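You operate a simulated robot arm through the tools that you are given. There is no shell and no other tool.

You run a simulated robot arm. Do the job below in one go: nothing can be reset, and whatever is moved stays where it is left.

JOB
Tip the spoilt sample in the yellow rim beaker and the drip cup into the red rim beaker.
Fine: empty both, put each back and leave the clear sample as it is. Spill nothing. Set down upright: what you pick out, drip cup.

Only the result counts: the job must be done as asked and must still hold three seconds after the hand-in. Knocking over, shifting, dropping, spilling or breaking anything else fails it.

ROBOT AND FRAMES
A 7-joint arm with a two-finger parallel gripper, fixed in place. Base frame: the origin is at the foot of the arm, x ahead of it, y to its left, z up; the work surface is at about z = 50. Readings come in cm, rad, newtons and seconds.
Its first joint turns from -2.304 to 2.304 rad. Payload 3.91 kg.
The TCP is the grasp point between the finger pads, 3 cm short of the fingertips. In the tool frame z runs along the fingers and y along their closing line. The gripper opens to 11 cm. The fingers are 2 cm wide and 1 cm thick; the gripper's body (4.8 by 11.2 cm) begins 5.5 cm behind the TCP.
Orientation is that of the tool frame in the base frame, as a unit quaternion [x, y, z, w]. With the fingers straight down and closing along the base's y, the tool's x points along the base's -x, its y along +y and its z along -z.

CONTROLS
- The arm moves only by the tool drive_tool. Its arguments are lists of equal length, an entry for each row: "slide": the shift along the base's x, y, z in cm, a list of three; "delta_rot": the turn, a rotation vector about the base's x, y, z in rad, a list of three; "hand": the finger opening in cm, from 0 to 11. In form: {"slide": [[x, y, z], ...], "delta_rot": [[wx, wy, wz], ...], "hand": [hand, ...]}. A call has 1 to 20 rows; each row is the pose to reach, as a shift and turn from the pose commanded when the call began. Each row takes 0.2 s and may step no farther than 5 cm and 0.15 rad from the row before; otherwise, or with a gripper value out of range, the whole call is refused. Where a pose cannot be reached the arm comes as near as it can. A force on the tool above 40 N (or 10 N above the force at the start of the call, whichever is more), or a blocked arm, ends the call early, and 0.2 s more pass. The fingers move at their own pace (about 10.8 cm/s each) and stop on an object; they squeeze with about 30 N. The grip force told is the motor's: it shows also when the fingers shut on nothing. Time passes only in rows, and 0.2 s behind the last, so rows that repeat a pose let the fingers close. The reply holds the time, the measured pose of the TCP, the force on the tool along the base axes, the opening and the grip force, in the units named above and with some noise, with the torque about the TCP (base axes, N m) and any sound that the robot's microphone picked up.
- Cameras (640 x 400 px; columns grow to the right, rows downward): "scene" is fixed at [39.79, -50.04, 127.77]; the picture's right is [0.99, -0.14, 0.00], its down [-0.07, -0.49, -0.87] and it looks along [0.12, 0.86, -0.49] (base axes); focal length 311 px, centre (320, 200). "wrist" rides on the gripper at [7.2, 1.7, -10.3] in the tool frame; the picture's right is [-0.23, 0.97, 0.00], its down [-0.76, -0.18, -0.62] and it looks along [-0.61, -0.14, 0.78] (tool axes); focal length 222 px, centre (320, 200). There is no depth. A picture from a camera that has moved, and an enlarged one, comes with that camera's place and axes in the base frame and with its lens.
- grab_frame(camera): a new picture of that camera. No time passes.
- inspect(camera, box): a new picture of the part [left, top, right, bottom] of that camera's present view, enlarged. No time passes.
- hand_in(): hands the job in; it is judged then, once.

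Nothing tells you positions but the pictures and the camera data. Unless the task says otherwise, let go and move clear before handing in.

The tools are called after "Call:" as name(argument=value, ...) on one line, values as JSON. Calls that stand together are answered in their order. drive_tool: Moves the arm, as the interface text tells. Its arguments: {"type":"object","properties":{"slide":{"type":"array","items":{"type":"array","items":{"type":"number"}}},"delta_rot":{"type":"array","items":{"type":"array","items":{"type":"number"}}},"hand":{"type":"array","items":{"type":"number"}}},"required":["slide","delta_rot","hand"]} The other tools are called the same way: grab_frame (camera) takes a picture; inspect (camera, box) takes an enlarged picture of a part of a camera's view; hand_in () hands the job in.

At the start:

```text
clock: 0.0
ee_pos: [55.43, 49.15, 93.13]
ee_rot: [0.001, 1.0, 0.0, 0.0]
ft_force: [0.3, 0.7, 0.3]
wrist_torque: [-0.04, 0.0, 0.03]
width: 11.0
gripper_force: 0.0
```

scene: 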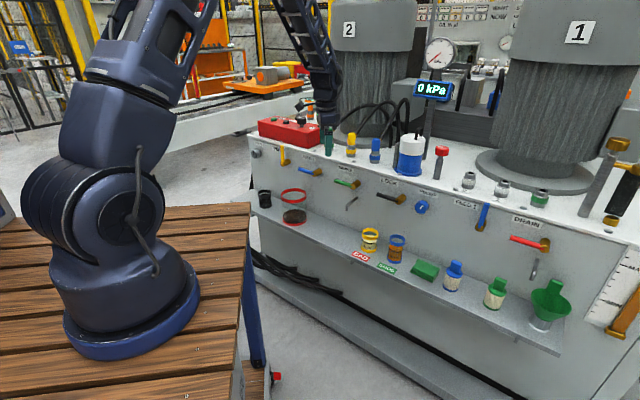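
wrist: 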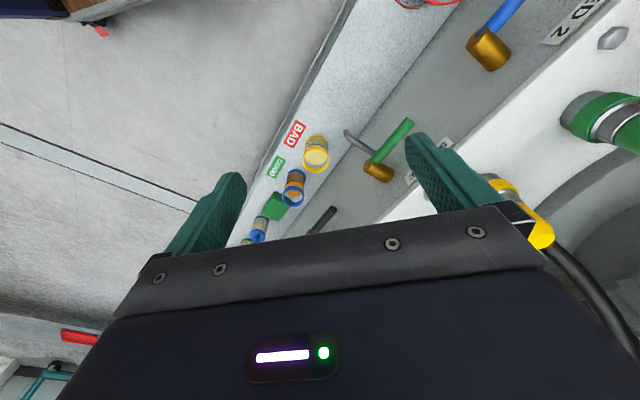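

I see a machine with a shelf holding a black cup, a red rim beaker, a yellow rim beaker by a BAD label, a blue rim beaker by a GOOD label, and other items. I'll zoom in first to find everything.

Call:
inspect(camera="scene", box=[240, 170, 420, 282])

Call:
inspect(camera="scene", box=[400, 220, 600, 345])

Call:
inspect(camera="wrist", box=[220, 0, 480, 260])

```text
3.56 times, centred on (330, 226) of scene
camera zoom: at [39.79, -50.04, 127.77], right [0.99, -0.14, 0.0], down [-0.07, -0.49, -0.87], along [0.12, 0.86, -0.49], focal length 1106 px, centre (284, 108)
```

zoom: 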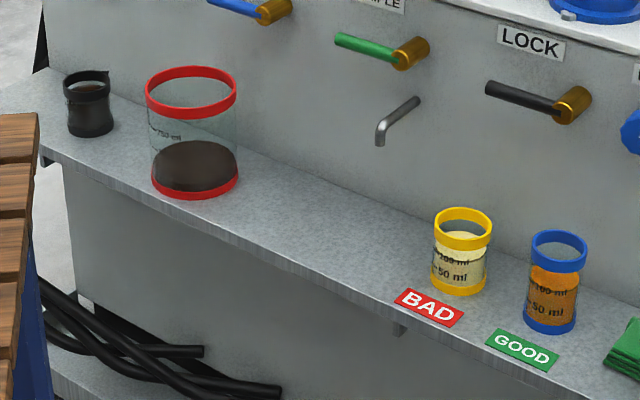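

```text
3.20 times, centred on (500, 282) of scene
camera zoom: at [39.79, -50.04, 127.77], right [0.99, -0.14, 0.0], down [-0.07, -0.49, -0.87], along [0.12, 0.86, -0.49], focal length 995 px, centre (-256, -64)
```

zoom: 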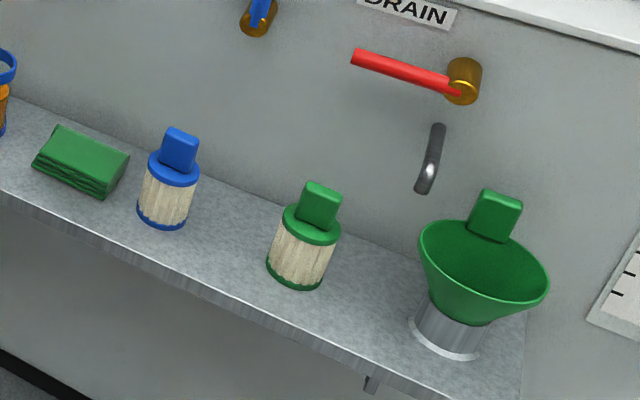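

```text
1.54 times, centred on (350, 130) of wrist
camera zoom: at [48.18, 50.86, 103.35], right [0.23, 0.97, 0.0], down [0.76, -0.18, 0.62], along [0.61, -0.14, -0.78], focal length 342 px, centre (274, 308)
```

zoom: 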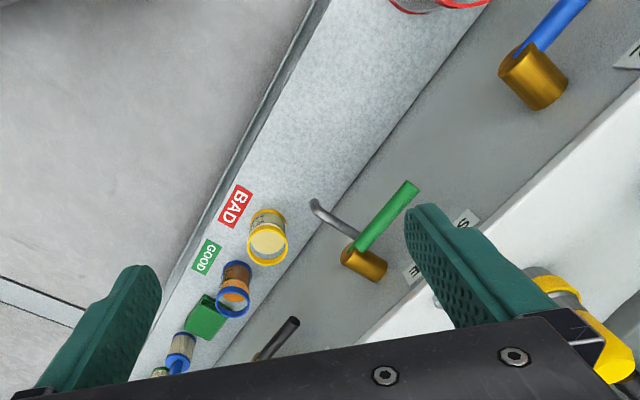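

Shelf at about z = 50, running along (0.71, -0.71). The yellow beaker is near (72.7, 44.2), the red near (45, 69.4), the black drip cup near (31.5, 84) and the blue near (80.5, 36.4). I'll look closer at the cup, the hand and the beakers before moving.

Call:
inspect(camera="scene", box=[245, 175, 325, 225])

Call:
inspect(camera="scene", box=[350, 220, 430, 270])

Call:
inspect(camera="scene", box=[260, 40, 420, 140])

```text
8.00 times, centred on (285, 200) of scene
camera zoom: at [39.79, -50.04, 127.77], right [0.99, -0.14, 0.0], down [-0.07, -0.49, -0.87], along [0.12, 0.86, -0.49], focal length 2488 px, centre (600, 200)
```

zoom: 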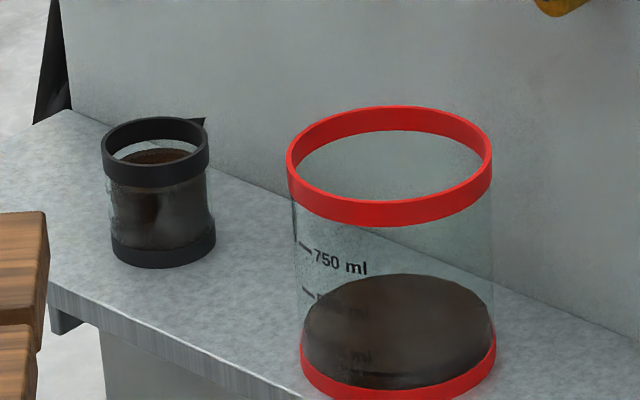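

```text
8.00 times, centred on (390, 245) of scene
camera zoom: at [39.79, -50.04, 127.77], right [0.99, -0.14, 0.0], down [-0.07, -0.49, -0.87], along [0.12, 0.86, -0.49], focal length 2488 px, centre (-240, -160)
```

zoom: 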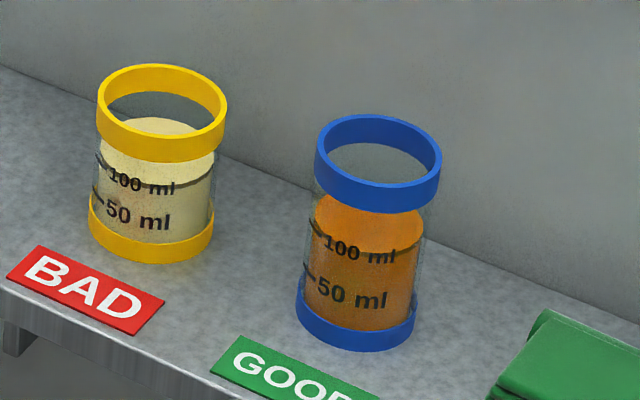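

```text
4.00 times, centred on (340, 90) of scene
camera zoom: at [39.79, -50.04, 127.77], right [0.99, -0.14, 0.0], down [-0.07, -0.49, -0.87], along [0.12, 0.86, -0.49], focal length 1244 px, centre (240, 640)
```

zoom: 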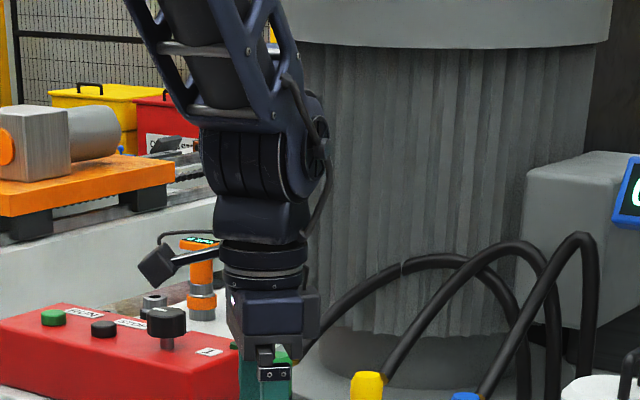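

The beakers are about 6.4 cm across and 7–8 cm tall, and the red one is about 11.3 cm across with its rim near z = 63. The hand has a camera on a stalk. Before turning the hand I want to know the table's height and position near the arm foot.

Call:
inspect(camera="scene", box=[0, 190, 336, 400])

Call:
inspect(camera="scene", box=[240, 130, 480, 280])

```text
1.90 times, centred on (168, 295) of scene
camera zoom: at [39.79, -50.04, 127.77], right [0.99, -0.14, 0.0], down [-0.07, -0.49, -0.87], along [0.12, 0.86, -0.49], focal length 592 px, centre (610, 19)
```

zoom: 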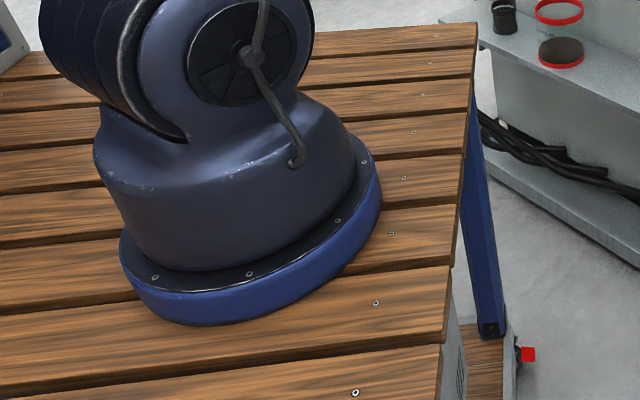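

```text
2.67 times, centred on (360, 205) of scene
camera zoom: at [39.79, -50.04, 127.77], right [0.99, -0.14, 0.0], down [-0.07, -0.49, -0.87], along [0.12, 0.86, -0.49], focal length 829 px, centre (213, 187)
```

zoom: 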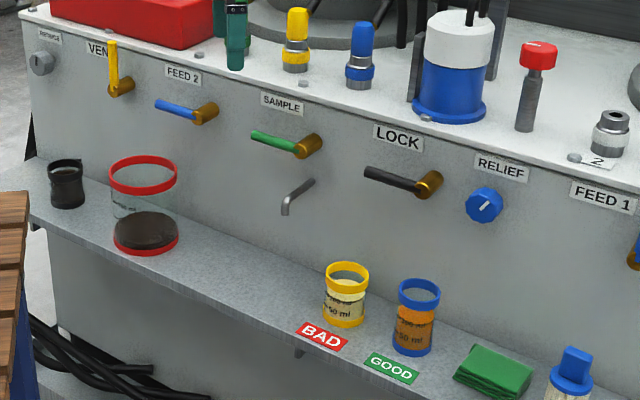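

The table's height and far corner are still unclear, and that matters for the arm. I'll yaw the hand 45° so it faces the panel and back it off in free air for a wider wrist view.

Call:
drive_tool(slide=[[-2.4, -2.4, 0], [-4.8, -4.8, 0], [-7.2, -7.2, 0], [-9.6, -9.6, 0], [-12, -12, 0], [-14.4, -14.2, 0], [-14.4, -14.2, 0]], delta_rot=[[0, 0, 0.131], [0, 0, 0.262], [0, 0, 0.393], [0, 0, 0.524], [0, 0, 0.655], [0, 0, 0.785], [0, 0, 0.785]], hand=[11, 11, 11, 11, 11, 11, 11])

Call:
grab_frame(camera="wrist")

Call:
grab_frame(camera="scene")

```text
clock: 1.6
ee_pos: [40.99, 34.77, 93.06]
ee_rot: [-0.384, 0.924, -0.001, 0.0]
ft_force: [-0.1, 0.0, 0.1]
wrist_torque: [0.0, -0.01, -0.02]
width: 10.97
gripper_force: 0.2
```

```text
taken
camera wrist: at [34.69, 30.97, 103.25], right [-0.53, 0.85, 0.0], down [0.66, 0.41, 0.62], along [0.53, 0.33, -0.78], focal length 222 px, centre (320, 200)
```

wrist: 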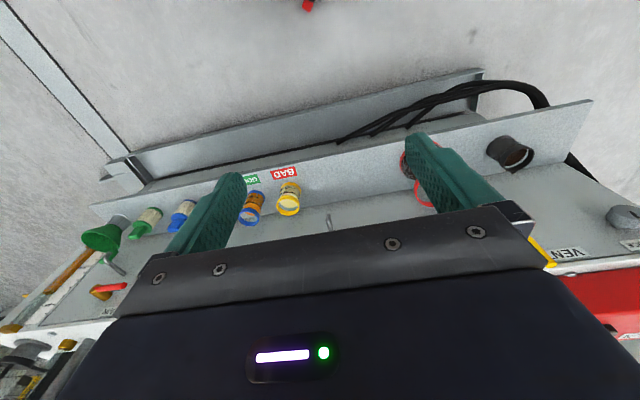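

```text
taken
```

scene: 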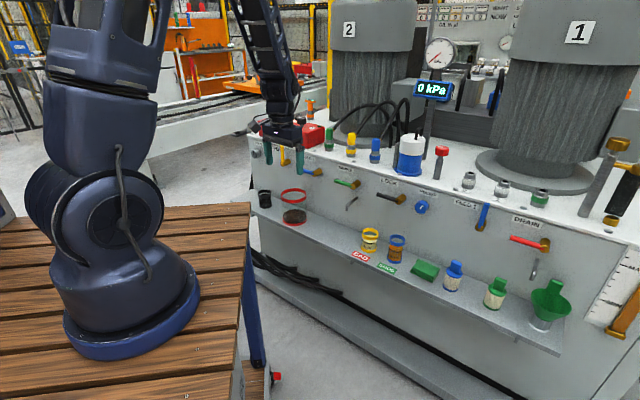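

The wrist view shows the whole shelf line clear, and the table top (about z = 80, corner near x = 30, y = 35) is well away from it. Next I'll move forward in free air and pitch the hand level towards the panel, to see whether that pose is reachable.

Call:
drive_tool(slide=[[1.08, 1.08, 0.6], [2.17, 2.17, 1.2], [3.25, 3.25, 1.8], [4.33, 4.33, 2.4], [5.4, 5.4, 3.0], [6.5, 6.5, 3.6], [7.6, 7.6, 4.2], [8.7, 8.7, 4.8], [9.75, 9.75, 5.4], [10.8, 10.8, 6.0], [11.9, 11.9, 6.5], [13, 13, 7], [13, 13, 7]], delta_rot=[[0.0926, -0.0926, 0], [0.1852, -0.1852, 0], [0.2777, -0.2777, 0], [0.3703, -0.3703, 0], [0.4629, -0.4629, 0], [0.5554, -0.5554, 0], [0.648, -0.648, 0], [0.7405, -0.7405, 0], [0.8331, -0.8331, 0], [0.9257, -0.9257, 0], [1.0182, -1.0182, 0], [1.1107, -1.1107, 0], [1.1107, -1.1107, 0]], hand=[11, 11, 11, 11, 11, 11, 11, 11, 11, 11, 11, 11, 11])

Call:
grab_frame(camera="wrist")

Call:
grab_frame(camera="scene")

```text
clock: 4.4
ee_pos: [54.1, 48.0, 100.01]
ee_rot: [-0.271, 0.653, 0.271, 0.654]
ft_force: [0.0, -1.2, -0.4]
wrist_torque: [-0.02, -0.02, 0.0]
width: 10.99
gripper_force: 0.1
```

```text
taken
camera wrist: at [45.53, 41.86, 92.73], right [-0.69, 0.69, 0.23], down [-0.32, -0.57, 0.76], along [0.65, 0.45, 0.61], focal length 222 px, centre (320, 200)
```

wrist: 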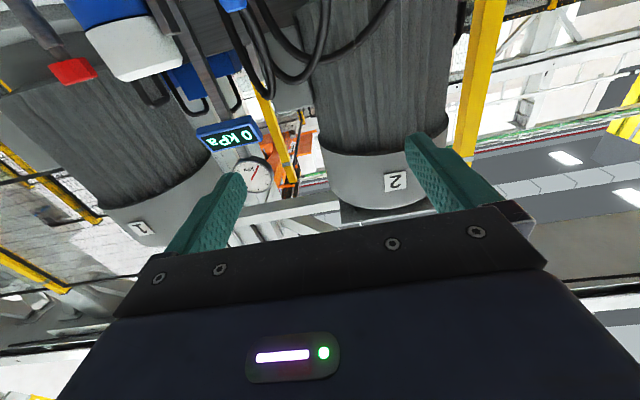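

```text
taken
```

scene: 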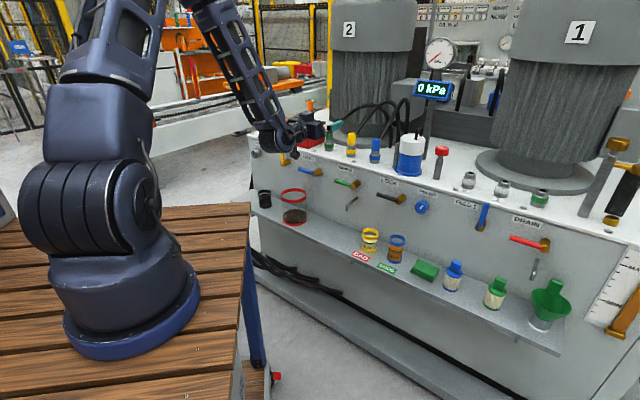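

The level pose came out exactly. Now I'll test in free air whether the hand can roll about 130° to the left around the approach axis, as the pour will need.

Call:
drive_tool(slide=[[0, 0, 0], [0, 0, 0], [0, 0, 0], [0, 0, 0], [0, 0, 0], [0, 0, 0], [0, 0, 0], [0, 0, 0], [0, 0, 0], [0, 0, 0], [0, 0, 0], [0, 0, 0], [0, 0, 0], [0, 0, 0], [0, 0, 0], [0, 0, 0], [0, 0, 0], [0, 0, 0]], delta_rot=[[-0.1, -0.1, 0], [-0.2, -0.2, 0], [-0.3, -0.3, 0], [-0.4, -0.4, 0], [-0.5, -0.5, 0], [-0.6, -0.6, 0], [-0.7, -0.7, 0], [-0.8, -0.8, 0], [-0.9, -0.9, 0], [-1.0, -1.0, 0], [-1.1, -1.1, 0], [-1.2, -1.2, 0], [-1.3, -1.3, 0], [-1.4, -1.4, 0], [-1.5, -1.5, 0], [-1.6, -1.6, 0], [-1.65, -1.65, 0], [-1.65, -1.65, 0]], hand=[11, 11, 11, 11, 11, 11, 11, 11, 11, 11, 11, 11, 11, 11, 11, 11, 11, 11])

Call:
grab_frame(camera="scene")

```text
clock: 8.2
ee_pos: [54.04, 47.83, 100.0]
ee_rot: [0.707, -0.008, 0.494, -0.506]
ft_force: [-0.1, 0.1, 0.2]
wrist_torque: [0.0, -0.02, 0.03]
width: 10.99
gripper_force: 0.0
```

```text
taken
```

scene: 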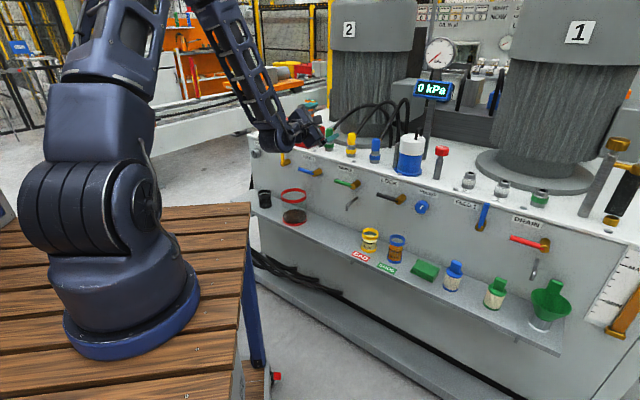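

The 133° left roll is reachable. The wrist camera sits below the hand when it is level and would foul the shelf edge, so I'll test rolling on to 180°, which puts the camera on top.

Call:
drive_tool(slide=[[0, 0, 0], [0, 0, 0], [0, 0, 0], [0, 0, 0], [0, 0, 0], [0, 0, 0], [0, 0, 0]], delta_rot=[[-0.0953, -0.0953, 0], [-0.1906, -0.1906, 0], [-0.2859, -0.2859, 0], [-0.3812, -0.3812, 0], [-0.4765, -0.4765, 0], [-0.5714, -0.5714, 0], [-0.5714, -0.5714, 0]], hand=[11, 11, 11, 11, 11, 11, 11])

Call:
grab_frame(camera="wrist")

Call:
grab_frame(camera="scene")

```text
clock: 9.8
ee_pos: [54.1, 47.93, 100.26]
ee_rot: [0.653, 0.27, 0.654, -0.269]
ft_force: [0.0, -0.7, 0.7]
wrist_torque: [0.01, -0.02, -0.03]
width: 11.0
gripper_force: 0.0
```

```text
taken
camera wrist: at [47.92, 39.48, 107.27], right [0.69, -0.69, -0.23], down [-0.57, -0.32, -0.76], along [0.45, 0.65, -0.61], focal length 222 px, centre (320, 200)
```

wrist: 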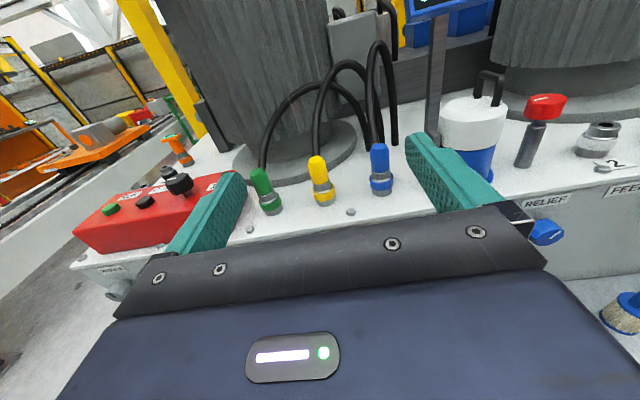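

```text
taken
```

scene: 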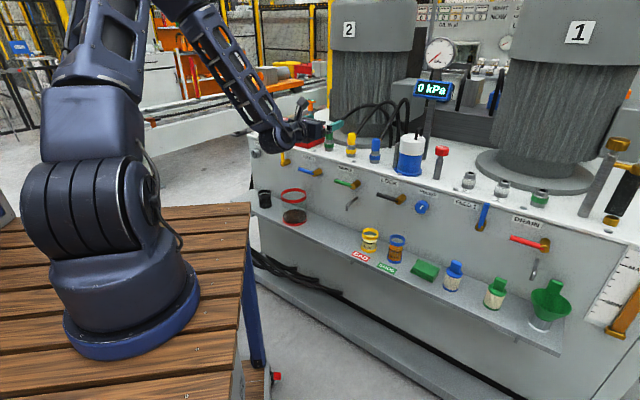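

The 180° roll works: camera on top, hand level. From this pose I can pour to the right by rolling back, standing to the left of the red beaker. Next I'll move in front of the yellow beaker, high and well back.

Call:
drive_tool(slide=[[1.4, -1.4, -3.1], [2.7, -2.7, -6.2], [4.1, -4.1, -9.3], [5.45, -5.45, -12.5], [6.8, -6.8, -15.6], [8.2, -8.2, -18.7], [9.5, -9.5, -21.9], [10.9, -10.9, -25], [10.9, -10.9, -25]], delta_rot=[[0, 0, 0], [0, 0, 0], [0, 0, 0], [0, 0, 0], [0, 0, 0], [0, 0, 0], [0, 0, 0], [0, 0, 0], [0, 0, 0]], hand=[9.5, 9.5, 9.5, 9.5, 9.5, 9.5, 9.5, 9.5, 9.5])

Call:
grab_frame(camera="wrist")

Call:
grab_frame(camera="scene")

```text
clock: 11.8
ee_pos: [65.01, 36.96, 75.16]
ee_rot: [0.653, 0.271, 0.653, -0.27]
ft_force: [-0.5, -0.4, -0.5]
wrist_torque: [0.0, -0.01, -0.01]
width: 9.49
gripper_force: 0.1
```

```text
taken
camera wrist: at [58.81, 28.45, 82.27], right [0.69, -0.69, -0.23], down [-0.57, -0.31, -0.76], along [0.45, 0.65, -0.61], focal length 222 px, centre (320, 200)
```

wrist: 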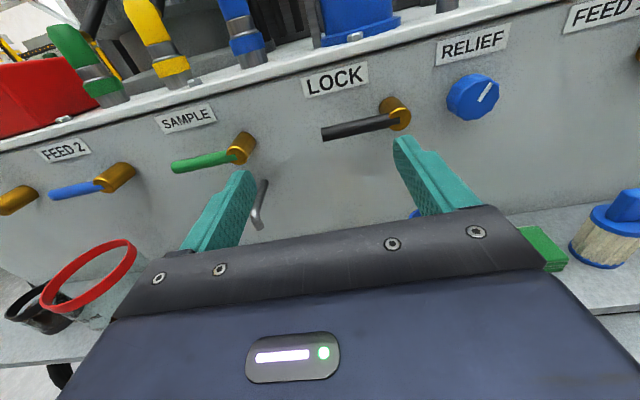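

```text
taken
```

scene: 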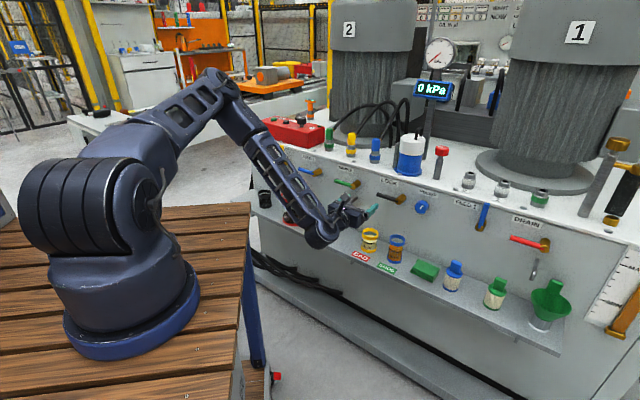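

The hand is level in front of the yellow beaker, near (65, 37, 75), and still too high to see it between the fingers. I'll come down partway and slightly forward, then check alignment and arm clearance.

Call:
drive_tool(slide=[[0.9, 0.9, -2.5], [1.8, 1.8, -5], [2.5, 2.5, -7.5], [2.8, 2.8, -10], [2.8, 2.8, -12.5], [2.8, 2.8, -12.5]], delta_rot=[[0, 0, 0], [0, 0, 0], [0, 0, 0], [0, 0, 0], [0, 0, 0], [0, 0, 0]], hand=[9.5, 9.5, 9.5, 9.5, 9.5, 9.5])

Call:
grab_frame(camera="wrist")

Call:
grab_frame(camera="scene")

```text
clock: 13.2
ee_pos: [67.74, 39.77, 62.66]
ee_rot: [0.653, 0.27, 0.654, -0.27]
ft_force: [0.6, 0.1, -0.8]
wrist_torque: [0.01, -0.02, -0.01]
width: 9.49
gripper_force: 0.0
```

```text
taken
camera wrist: at [61.59, 31.31, 69.79], right [0.69, -0.69, -0.23], down [-0.57, -0.31, -0.76], along [0.45, 0.65, -0.61], focal length 222 px, centre (320, 200)
```

wrist: 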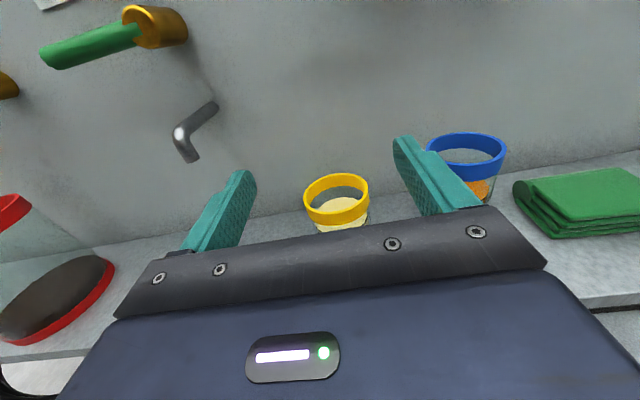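

```text
taken
```

scene: 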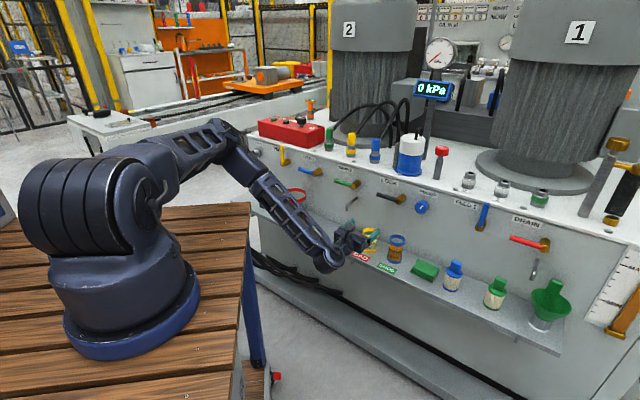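

The yellow beaker is almost centred between the fingers, perhaps 0.4 cm to the right. I'll enlarge the view to refine its position.

Call:
inspect(camera="wrist", box=[240, 120, 520, 295])

Call:
inspect(camera="scene", box=[280, 180, 440, 280])

```text
2.29 times, centred on (380, 208) of wrist
camera zoom: at [61.59, 31.31, 69.79], right [0.69, -0.69, -0.23], down [-0.57, -0.31, -0.76], along [0.45, 0.65, -0.61], focal length 508 px, centre (183, 183)
```

zoom: 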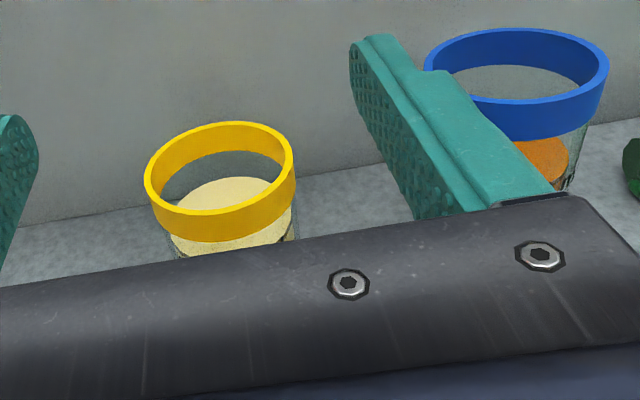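

```text
4.00 times, centred on (360, 230) of scene
camera zoom: at [39.79, -50.04, 127.77], right [0.99, -0.14, 0.0], down [-0.07, -0.49, -0.87], along [0.12, 0.86, -0.49], focal length 1244 px, centre (160, 80)
```

zoom: 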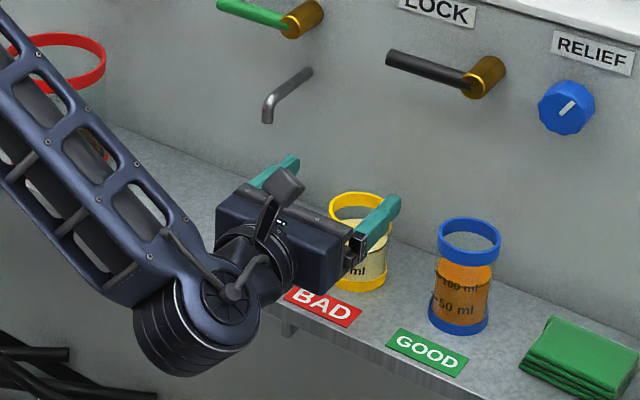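

The refined yellow beaker centre is about s = 20.0, n = 82.5, i.e. (72.5, 44.2). I'll lower the hand to z about 54.2 while still in front of it, then check.

Call:
drive_tool(slide=[[0.1, -0.1, -2.1], [0.15, -0.15, -4.2], [0.15, -0.15, -6.3], [0.15, -0.15, -8.4], [0.15, -0.15, -8.4]], delta_rot=[[0, 0, 0], [0, 0, 0], [0, 0, 0], [0, 0, 0], [0, 0, 0]], hand=[9.5, 9.5, 9.5, 9.5, 9.5])

Call:
grab_frame(camera="wrist")

Call:
inspect(camera="scene", box=[280, 180, 440, 280])

Call:
grab_frame(camera="scene")

```text
clock: 14.4
ee_pos: [67.97, 39.74, 54.13]
ee_rot: [0.654, 0.27, 0.653, -0.271]
ft_force: [0.3, -1.2, 0.0]
wrist_torque: [0.02, 0.0, 0.01]
width: 9.52
gripper_force: 0.1
```

```text
taken
camera wrist: at [61.76, 31.21, 61.33], right [0.69, -0.69, -0.23], down [-0.57, -0.31, -0.76], along [0.45, 0.65, -0.61], focal length 222 px, centre (320, 200)
```

wrist: 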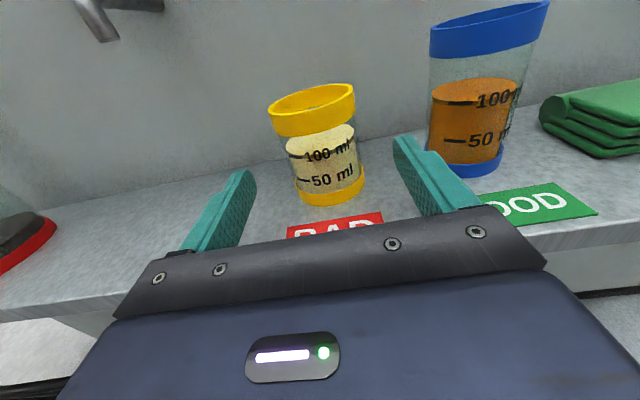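

```text
4.00 times, centred on (360, 230) of scene
camera zoom: at [39.79, -50.04, 127.77], right [0.99, -0.14, 0.0], down [-0.07, -0.49, -0.87], along [0.12, 0.86, -0.49], focal length 1244 px, centre (160, 80)
```

zoom: 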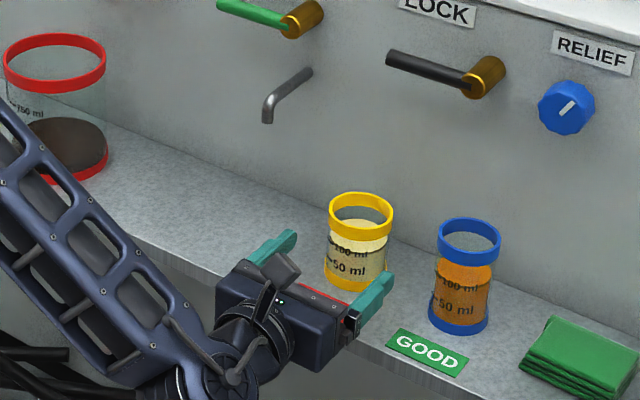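

```text
taken
```

scene: 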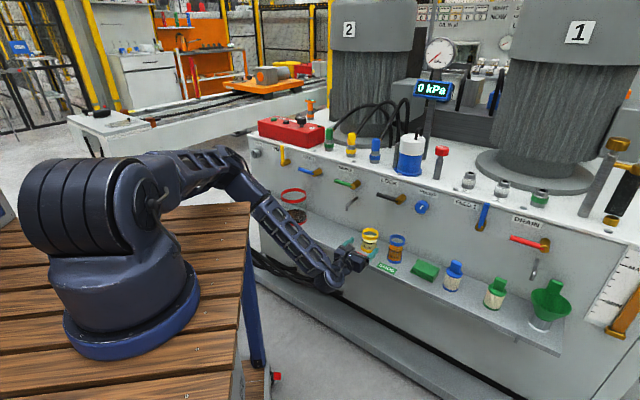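

The hand is level at grasp height and nothing was touched. I'll zoom in to centre the beaker accurately between the fingers.

Call:
inspect(camera="wrist", box=[180, 60, 460, 235])

```text
2.29 times, centred on (320, 148) of wrist
camera zoom: at [61.76, 31.21, 61.33], right [0.69, -0.69, -0.23], down [-0.57, -0.31, -0.76], along [0.45, 0.65, -0.61], focal length 508 px, centre (320, 320)
```

zoom: 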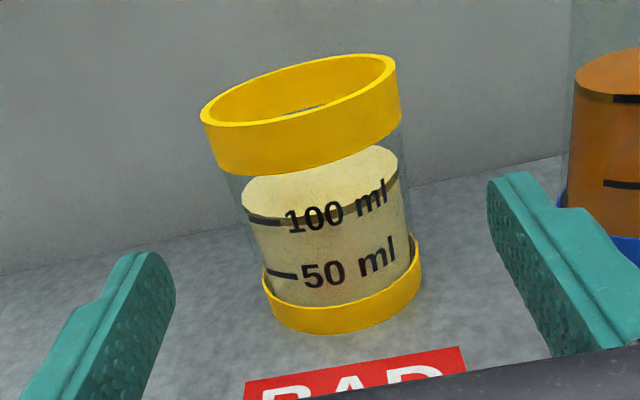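

Beaker centre is about s = 20.1, n = 82.1, with its rim at z about 57.3. I'll move forward to straddle it, then check before closing.

Call:
drive_tool(slide=[[1.1, 1.05, 0], [2.2, 2.1, 0], [3.3, 3.15, 0], [4.36, 4.19, 0], [4.36, 4.19, 0]], delta_rot=[[0, 0, 0], [0, 0, 0], [0, 0, 0], [0, 0, 0], [0, 0, 0]], hand=[9.5, 9.5, 9.5, 9.5, 9.5])

Call:
grab_frame(camera="wrist")

Call:
inspect(camera="scene", box=[280, 180, 440, 280])

```text
clock: 15.2
ee_pos: [70.9, 42.28, 54.11]
ee_rot: [0.655, 0.269, 0.652, -0.27]
ft_force: [-10.7, -7.8, 2.7]
wrist_torque: [-0.36, 0.58, 0.12]
width: 9.51
gripper_force: 0.0
stopped in row 3: the force on the tool passed its limit at 66 N (the readings are from after the stop); the commanded pose is now the measured one
```

```text
taken
camera wrist: at [64.59, 33.77, 61.27], right [0.69, -0.69, -0.23], down [-0.57, -0.31, -0.76], along [0.45, 0.65, -0.61], focal length 222 px, centre (320, 200)
```

wrist: 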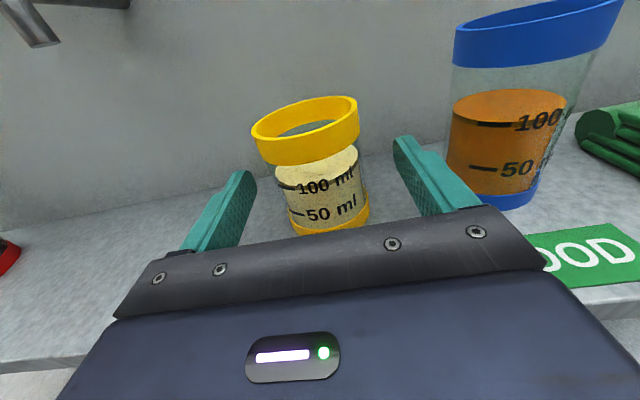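

```text
4.00 times, centred on (360, 230) of scene
camera zoom: at [39.79, -50.04, 127.77], right [0.99, -0.14, 0.0], down [-0.07, -0.49, -0.87], along [0.12, 0.86, -0.49], focal length 1244 px, centre (160, 80)
```

zoom: 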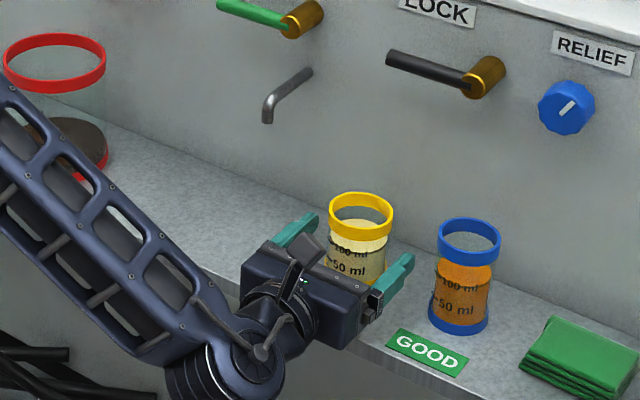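

The advance stopped on a contact with the hand low and forward. The torque suggests the hand body touched the shelf front edge or label at z about 50.3, not the beaker. I'll back straight off and check that nothing moved.

Call:
drive_tool(slide=[[-0.7, -0.7, 0], [-1.4, -1.4, 0], [-2.8, -2.8, 0.5], [-2.8, -2.8, 3], [-2.8, -2.8, 6], [-2.8, -2.8, 6]], delta_rot=[[0, 0, 0], [0, 0, 0], [0, 0, 0], [0, 0, 0], [0, 0, 0], [0, 0, 0]], hand=[9.5, 9.5, 9.5, 9.5, 9.5, 9.5])

Call:
inspect(camera="scene", box=[330, 220, 426, 280])

Call:
grab_frame(camera="wrist")

```text
clock: 16.6
ee_pos: [68.05, 39.51, 60.05]
ee_rot: [0.654, 0.27, 0.653, -0.27]
ft_force: [-0.5, 1.1, 0.1]
wrist_torque: [-0.02, 0.0, -0.03]
width: 9.49
gripper_force: 0.0
```

```text
6.67 times, centred on (378, 250) of scene
camera zoom: at [39.79, -50.04, 127.77], right [0.99, -0.14, 0.0], down [-0.07, -0.49, -0.87], along [0.12, 0.86, -0.49], focal length 2073 px, centre (-67, -133)
```

zoom: 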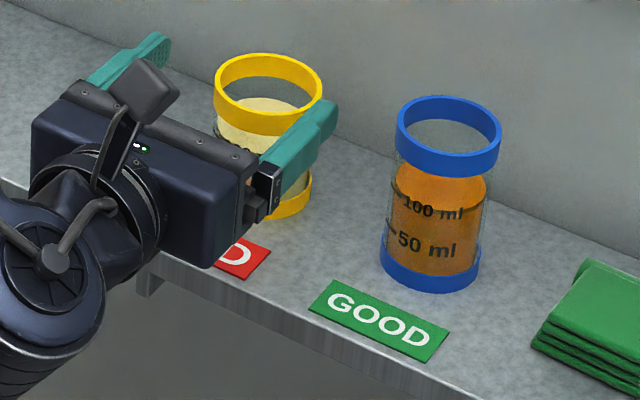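

```text
taken
camera wrist: at [61.9, 31.0, 67.28], right [0.69, -0.69, -0.23], down [-0.57, -0.32, -0.76], along [0.45, 0.65, -0.61], focal length 222 px, centre (320, 200)
```

wrist: 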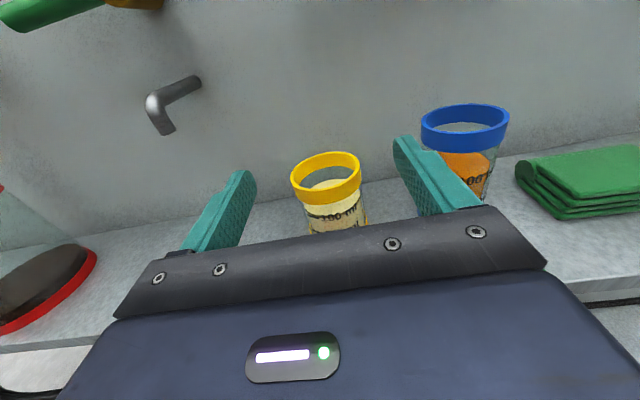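

Nothing moved: the label and beaker are at the same pixels as before. The hand body must reach lower than I assumed, so I'll pitch the hand 20° down to lift its rear, and come down again in front of the beaker.

Call:
drive_tool(slide=[[0, 0, 0], [0, 0, 0], [0, 0, 0], [0, 0, -2], [0, 0, -4], [0, 0, -5.7], [0, 0, -5.7]], delta_rot=[[-0.0823, 0.0823, 0], [-0.1646, 0.1646, 0], [-0.2468, 0.2468, 0], [-0.2468, 0.2468, 0], [-0.2468, 0.2468, 0], [-0.2468, 0.2468, 0], [-0.2468, 0.2468, 0]], hand=[9.5, 9.5, 9.5, 9.5, 9.5, 9.5, 9.5])

Call:
grab_frame(camera="wrist")

Call:
inspect(camera="scene", box=[280, 180, 440, 280])

```text
clock: 18.2
ee_pos: [68.06, 39.48, 54.41]
ee_rot: [0.758, 0.313, 0.529, -0.219]
ft_force: [0.0, 0.1, -0.1]
wrist_torque: [0.03, -0.01, 0.02]
width: 9.48
gripper_force: 0.0
```

```text
taken
camera wrist: at [63.99, 33.23, 64.65], right [0.63, -0.74, -0.21], down [-0.73, -0.47, -0.5], along [0.27, 0.47, -0.84], focal length 222 px, centre (320, 200)
```

wrist: 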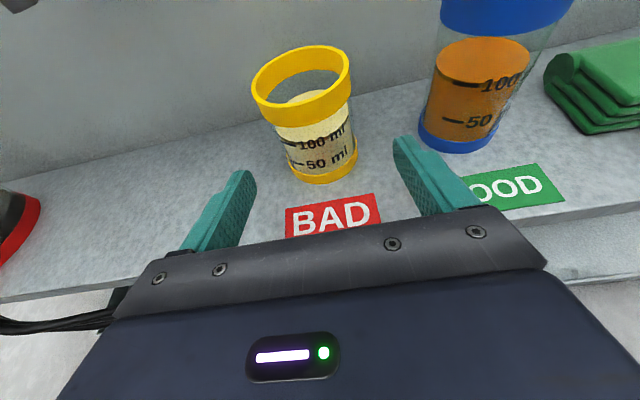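

```text
4.00 times, centred on (360, 230) of scene
camera zoom: at [39.79, -50.04, 127.77], right [0.99, -0.14, 0.0], down [-0.07, -0.49, -0.87], along [0.12, 0.86, -0.49], focal length 1244 px, centre (160, 80)
```

zoom: 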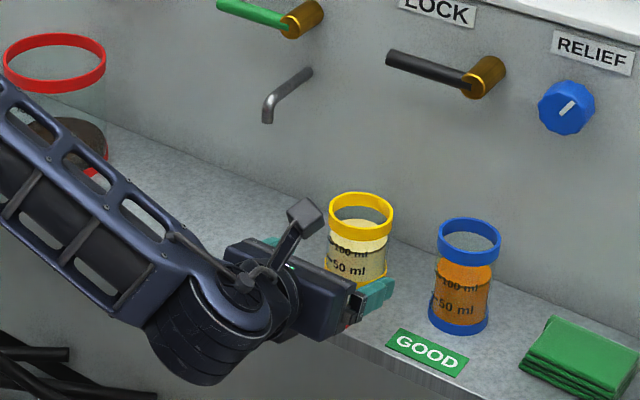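

The hand is now pitched 20° with its rear well above the shelf, and the beaker is centred between the fingers. I'll advance about 6.3 cm in small steps.

Call:
drive_tool(slide=[[0.75, 0.75, 0], [1.5, 1.52, 0], [2.22, 2.28, 0], [2.95, 3.05, 0], [3.67, 3.8, 0], [4.38, 4.52, 0], [4.38, 4.52, 0]], delta_rot=[[0, 0, 0], [0, 0, 0], [0, 0, 0], [0, 0, 0], [0, 0, 0], [0, 0, 0], [0, 0, 0]], hand=[9.5, 9.5, 9.5, 9.5, 9.5, 9.5, 9.5])

Call:
grab_frame(camera="wrist")

Call:
inspect(camera="scene", box=[280, 180, 440, 280])

```text
clock: 19.8
ee_pos: [72.46, 44.11, 54.27]
ee_rot: [0.757, 0.313, 0.529, -0.219]
ft_force: [0.0, 1.1, -0.3]
wrist_torque: [0.01, 0.01, -0.05]
width: 9.47
gripper_force: 0.1
```

```text
taken
camera wrist: at [68.44, 37.75, 64.66], right [0.63, -0.74, -0.21], down [-0.73, -0.47, -0.5], along [0.27, 0.47, -0.84], focal length 222 px, centre (320, 200)
```

wrist: 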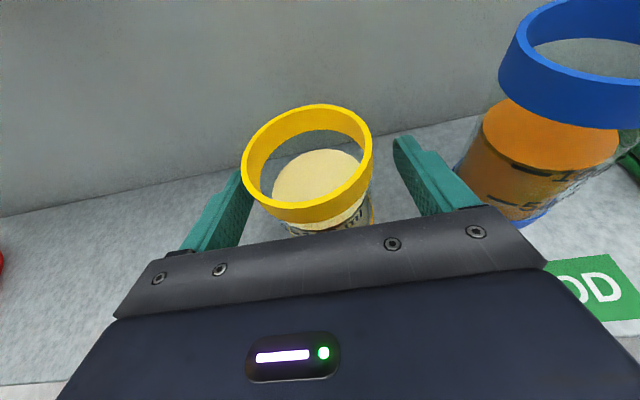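

```text
4.00 times, centred on (360, 230) of scene
camera zoom: at [39.79, -50.04, 127.77], right [0.99, -0.14, 0.0], down [-0.07, -0.49, -0.87], along [0.12, 0.86, -0.49], focal length 1244 px, centre (160, 80)
```

zoom: 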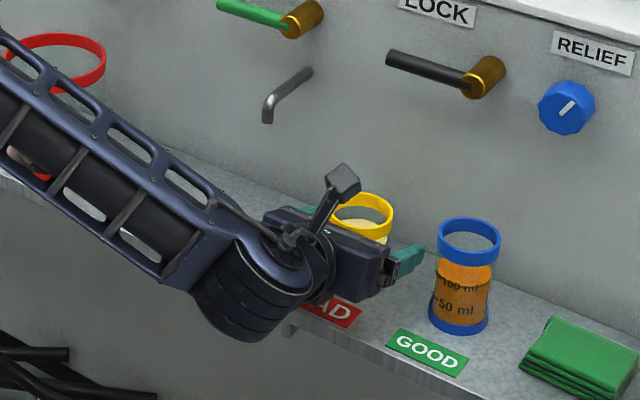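

The fingers straddle the beaker with no contact. Closing the gripper now.

Call:
drive_tool(slide=[[0, 0, 0], [0, 0, 0], [0, 0, 0], [0, 0, 0], [0, 0, 0]], delta_rot=[[0, 0, 0], [0, 0, 0], [0, 0, 0], [0, 0, 0], [0, 0, 0]], hand=[7.5, 6.5, 5.5, 4.5, 4.5])

Call:
grab_frame(camera="wrist")

```text
clock: 21.0
ee_pos: [72.45, 44.16, 54.34]
ee_rot: [0.758, 0.313, 0.529, -0.219]
ft_force: [-0.1, 2.2, 0.9]
wrist_torque: [0.03, 0.0, -0.03]
width: 5.87
gripper_force: 30.0
```

```text
taken
camera wrist: at [68.43, 37.74, 64.66], right [0.63, -0.74, -0.21], down [-0.73, -0.47, -0.5], along [0.27, 0.47, -0.84], focal length 222 px, centre (320, 200)
```

wrist: 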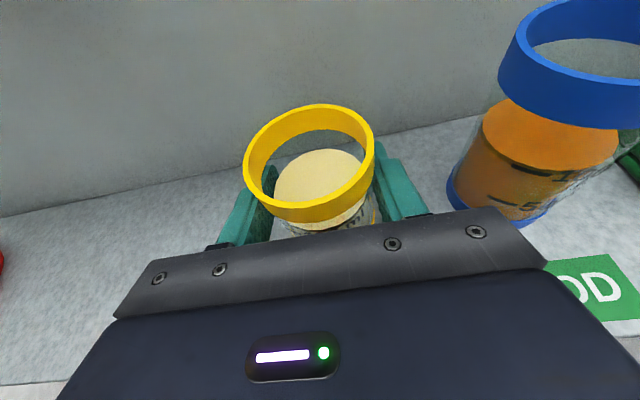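

Gripped on the glass at width 5.87 with 30 N. I'll lift slowly straight up about 4 cm, then back away from the panel.

Call:
drive_tool(slide=[[0, 0, 0.3], [0, 0, 0.8], [0, 0, 1.5], [0, 0, 2.3], [0, 0, 3.1], [0, 0, 3.7], [0, 0, 4.0], [0, 0, 4.0]], delta_rot=[[0, 0, 0], [0, 0, 0], [0, 0, 0], [0, 0, 0], [0, 0, 0], [0, 0, 0], [0, 0, 0], [0, 0, 0]], hand=[4.5, 4.5, 4.5, 4.5, 4.5, 4.5, 4.5, 4.5])

Call:
grab_frame(camera="wrist")

Call:
inspect(camera="scene", box=[280, 180, 440, 280])

```text
clock: 22.8
ee_pos: [72.39, 44.04, 58.34]
ee_rot: [0.758, 0.312, 0.529, -0.218]
ft_force: [0.1, -0.2, -1.3]
wrist_torque: [0.03, 0.0, 0.03]
width: 5.85
gripper_force: 29.5
```

```text
taken
camera wrist: at [68.39, 37.73, 68.64], right [0.63, -0.74, -0.21], down [-0.73, -0.47, -0.5], along [0.27, 0.47, -0.84], focal length 222 px, centre (320, 200)
```

wrist: 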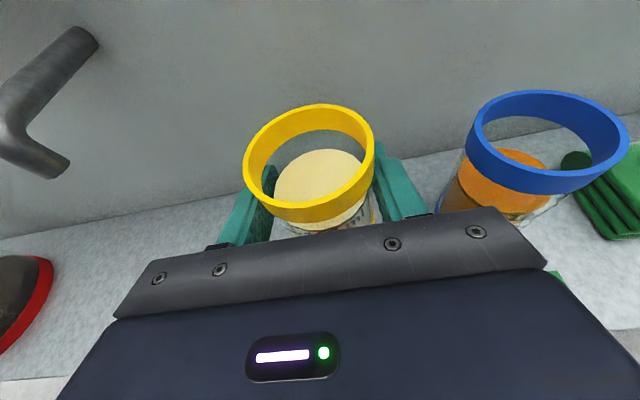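

```text
4.00 times, centred on (360, 230) of scene
camera zoom: at [39.79, -50.04, 127.77], right [0.99, -0.14, 0.0], down [-0.07, -0.49, -0.87], along [0.12, 0.86, -0.49], focal length 1244 px, centre (160, 80)
```

zoom: 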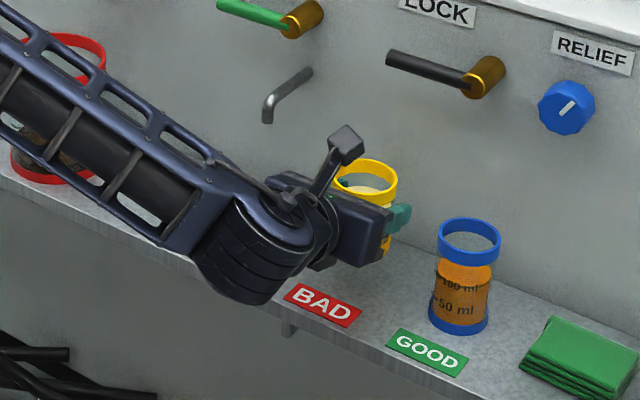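

The beaker is lifted upright and nothing else moved. Next I'll draw it back from the panel and up to about z = 71, slowly.

Call:
drive_tool(slide=[[-0.2, -0.2, 0.3], [-0.6, -0.6, 0.9], [-1.2, -1.2, 1.8], [-1.9, -1.9, 2.9], [-2.6, -2.6, 4.0], [-3.3, -3.3, 5.1], [-4.0, -4.0, 6.2], [-4.7, -4.7, 7.3], [-5.4, -5.4, 8.4], [-6.1, -6.1, 9.5], [-6.8, -6.8, 10.6], [-7.3, -7.3, 11.6], [-7.6, -7.6, 12.3], [-7.7, -7.7, 12.6], [-7.7, -7.7, 12.6]], delta_rot=[[0, 0, 0], [0, 0, 0], [0, 0, 0], [0, 0, 0], [0, 0, 0], [0, 0, 0], [0, 0, 0], [0, 0, 0], [0, 0, 0], [0, 0, 0], [0, 0, 0], [0, 0, 0], [0, 0, 0], [0, 0, 0], [0, 0, 0]], hand=[4.5, 4.5, 4.5, 4.5, 4.5, 4.5, 4.5, 4.5, 4.5, 4.5, 4.5, 4.5, 4.5, 4.5, 4.5])

Call:
grab_frame(camera="wrist")

Call:
grab_frame(camera="scene")

```text
clock: 26.0
ee_pos: [64.8, 36.31, 71.08]
ee_rot: [0.758, 0.312, 0.53, -0.218]
ft_force: [0.5, -0.1, -2.4]
wrist_torque: [-0.01, 0.04, -0.01]
width: 5.85
gripper_force: 30.0
```

```text
taken
camera wrist: at [60.7, 30.02, 81.28], right [0.63, -0.74, -0.21], down [-0.73, -0.47, -0.5], along [0.27, 0.47, -0.84], focal length 222 px, centre (320, 200)
```

wrist: 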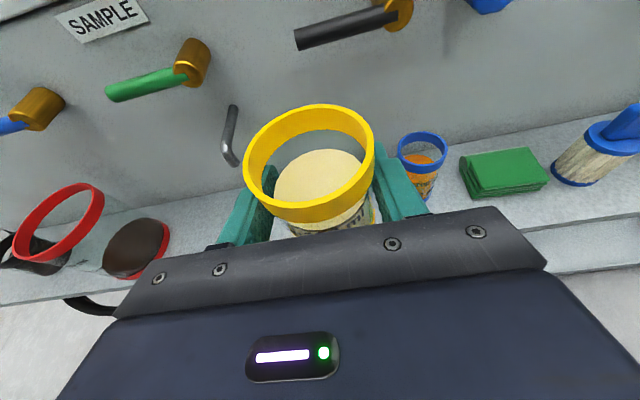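

```text
taken
```

scene: 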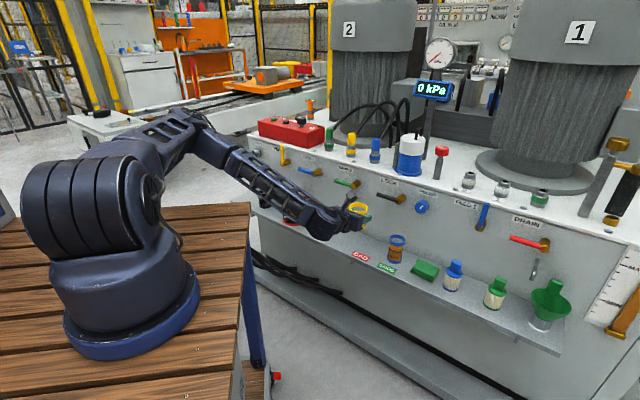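

The beaker is level at (64.8, 36.3, 71). I'll now slide left along the shelf, well clear of the tap and levers.

Call:
drive_tool(slide=[[-0.2, 0.2, 0], [-0.6, 0.6, 0], [-1.2, 1.2, 0], [-2.0, 2.0, 0], [-2.9, 2.9, 0], [-3.8, 3.8, 0], [-4.7, 4.7, 0], [-5.6, 5.6, 0], [-6.5, 6.5, 0], [-7.4, 7.4, 0], [-8.3, 8.3, 0], [-9.2, 9.2, 0], [-10.1, 10.1, 0], [-11.0, 11.0, 0], [-11.9, 11.9, 0], [-12.8, 12.8, 0], [-13.6, 13.6, 0], [-14.2, 14.2, 0], [-14.5, 14.5, 0], [-14.6, 14.6, 0]], delta_rot=[[0, 0, 0], [0, 0, 0], [0, 0, 0], [0, 0, 0], [0, 0, 0], [0, 0, 0], [0, 0, 0], [0, 0, 0], [0, 0, 0], [0, 0, 0], [0, 0, 0], [0, 0, 0], [0, 0, 0], [0, 0, 0], [0, 0, 0], [0, 0, 0], [0, 0, 0], [0, 0, 0], [0, 0, 0], [0, 0, 0]], hand=[4.5, 4.5, 4.5, 4.5, 4.5, 4.5, 4.5, 4.5, 4.5, 4.5, 4.5, 4.5, 4.5, 4.5, 4.5, 4.5, 4.5, 4.5, 4.5, 4.5])

Call:
grab_frame(camera="wrist")

Call:
grab_frame(camera="scene")

```text
clock: 30.2
ee_pos: [50.04, 50.81, 70.92]
ee_rot: [0.758, 0.313, 0.529, -0.219]
ft_force: [0.2, 0.5, -1.6]
wrist_torque: [0.02, 0.0, -0.02]
width: 5.85
gripper_force: 29.9
```

```text
taken
camera wrist: at [46.11, 44.61, 81.29], right [0.63, -0.74, -0.21], down [-0.73, -0.47, -0.5], along [0.27, 0.47, -0.84], focal length 222 px, centre (320, 200)
```

wrist: 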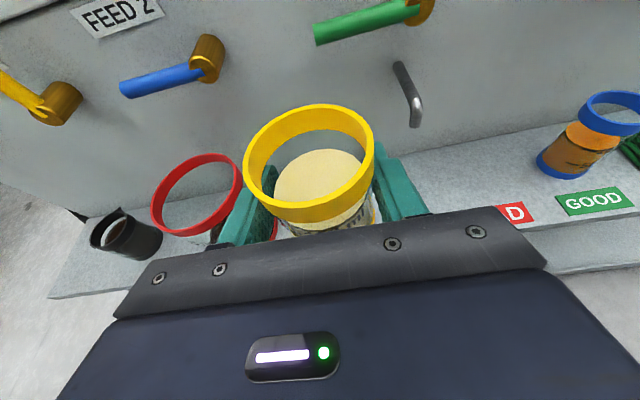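

```text
taken
```

scene: 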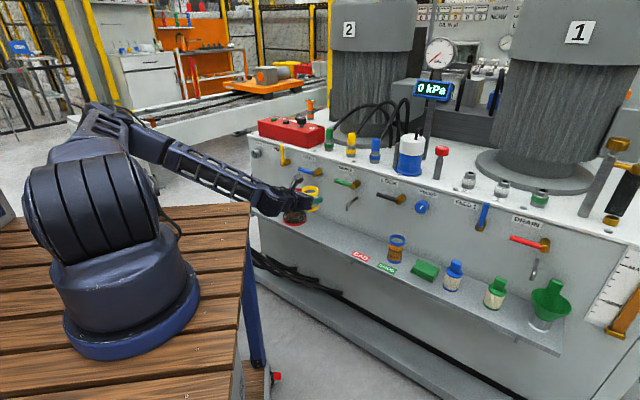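

The beaker is at s about -0.5, with the red rim ahead to its left. I'll keep going left to about s = -21, still in front of the red beaker.

Call:
drive_tool(slide=[[-0.2, 0.2, 0], [-0.6, 0.6, 0], [-1.2, 1.2, 0], [-2.0, 2.0, 0], [-2.9, 2.9, 0], [-3.8, 3.8, 0], [-4.7, 4.7, 0], [-5.6, 5.6, 0], [-6.5, 6.5, 0], [-7.4, 7.4, 0], [-8.3, 8.3, 0], [-9.2, 9.2, 0], [-10.1, 10.1, 0], [-11.0, 11.0, 0], [-11.9, 11.9, 0], [-12.8, 12.8, 0], [-13.6, 13.6, 0], [-14.2, 14.2, 0], [-14.5, 14.5, 0], [-14.6, 14.6, 0]], delta_rot=[[0, 0, 0], [0, 0, 0], [0, 0, 0], [0, 0, 0], [0, 0, 0], [0, 0, 0], [0, 0, 0], [0, 0, 0], [0, 0, 0], [0, 0, 0], [0, 0, 0], [0, 0, 0], [0, 0, 0], [0, 0, 0], [0, 0, 0], [0, 0, 0], [0, 0, 0], [0, 0, 0], [0, 0, 0], [0, 0, 0]], hand=[4.5, 4.5, 4.5, 4.5, 4.5, 4.5, 4.5, 4.5, 4.5, 4.5, 4.5, 4.5, 4.5, 4.5, 4.5, 4.5, 4.5, 4.5, 4.5, 4.5])

Call:
grab_frame(camera="wrist")

Call:
grab_frame(camera="scene")

```text
clock: 34.4
ee_pos: [35.48, 65.45, 70.94]
ee_rot: [0.757, 0.314, 0.529, -0.219]
ft_force: [0.0, -1.5, -1.5]
wrist_torque: [0.02, 0.01, -0.02]
width: 5.86
gripper_force: 30.1
```

```text
taken
camera wrist: at [31.45, 59.24, 81.28], right [0.63, -0.74, -0.21], down [-0.73, -0.47, -0.5], along [0.27, 0.47, -0.84], focal length 222 px, centre (320, 200)
```

wrist: 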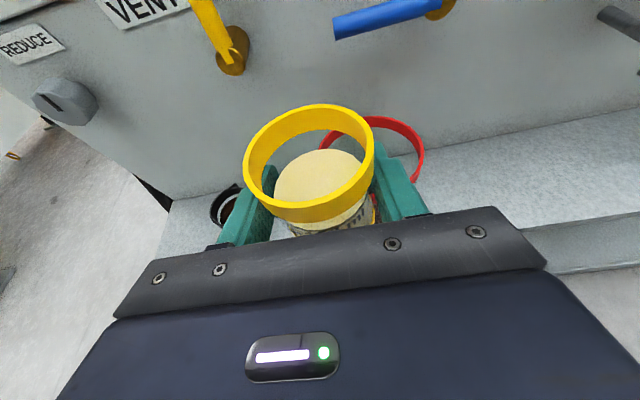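

```text
taken
```

scene: 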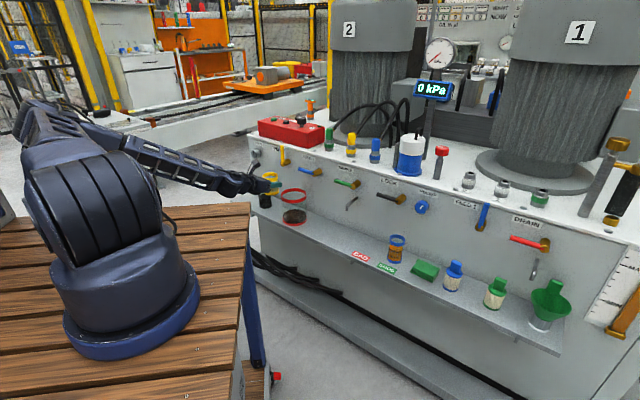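

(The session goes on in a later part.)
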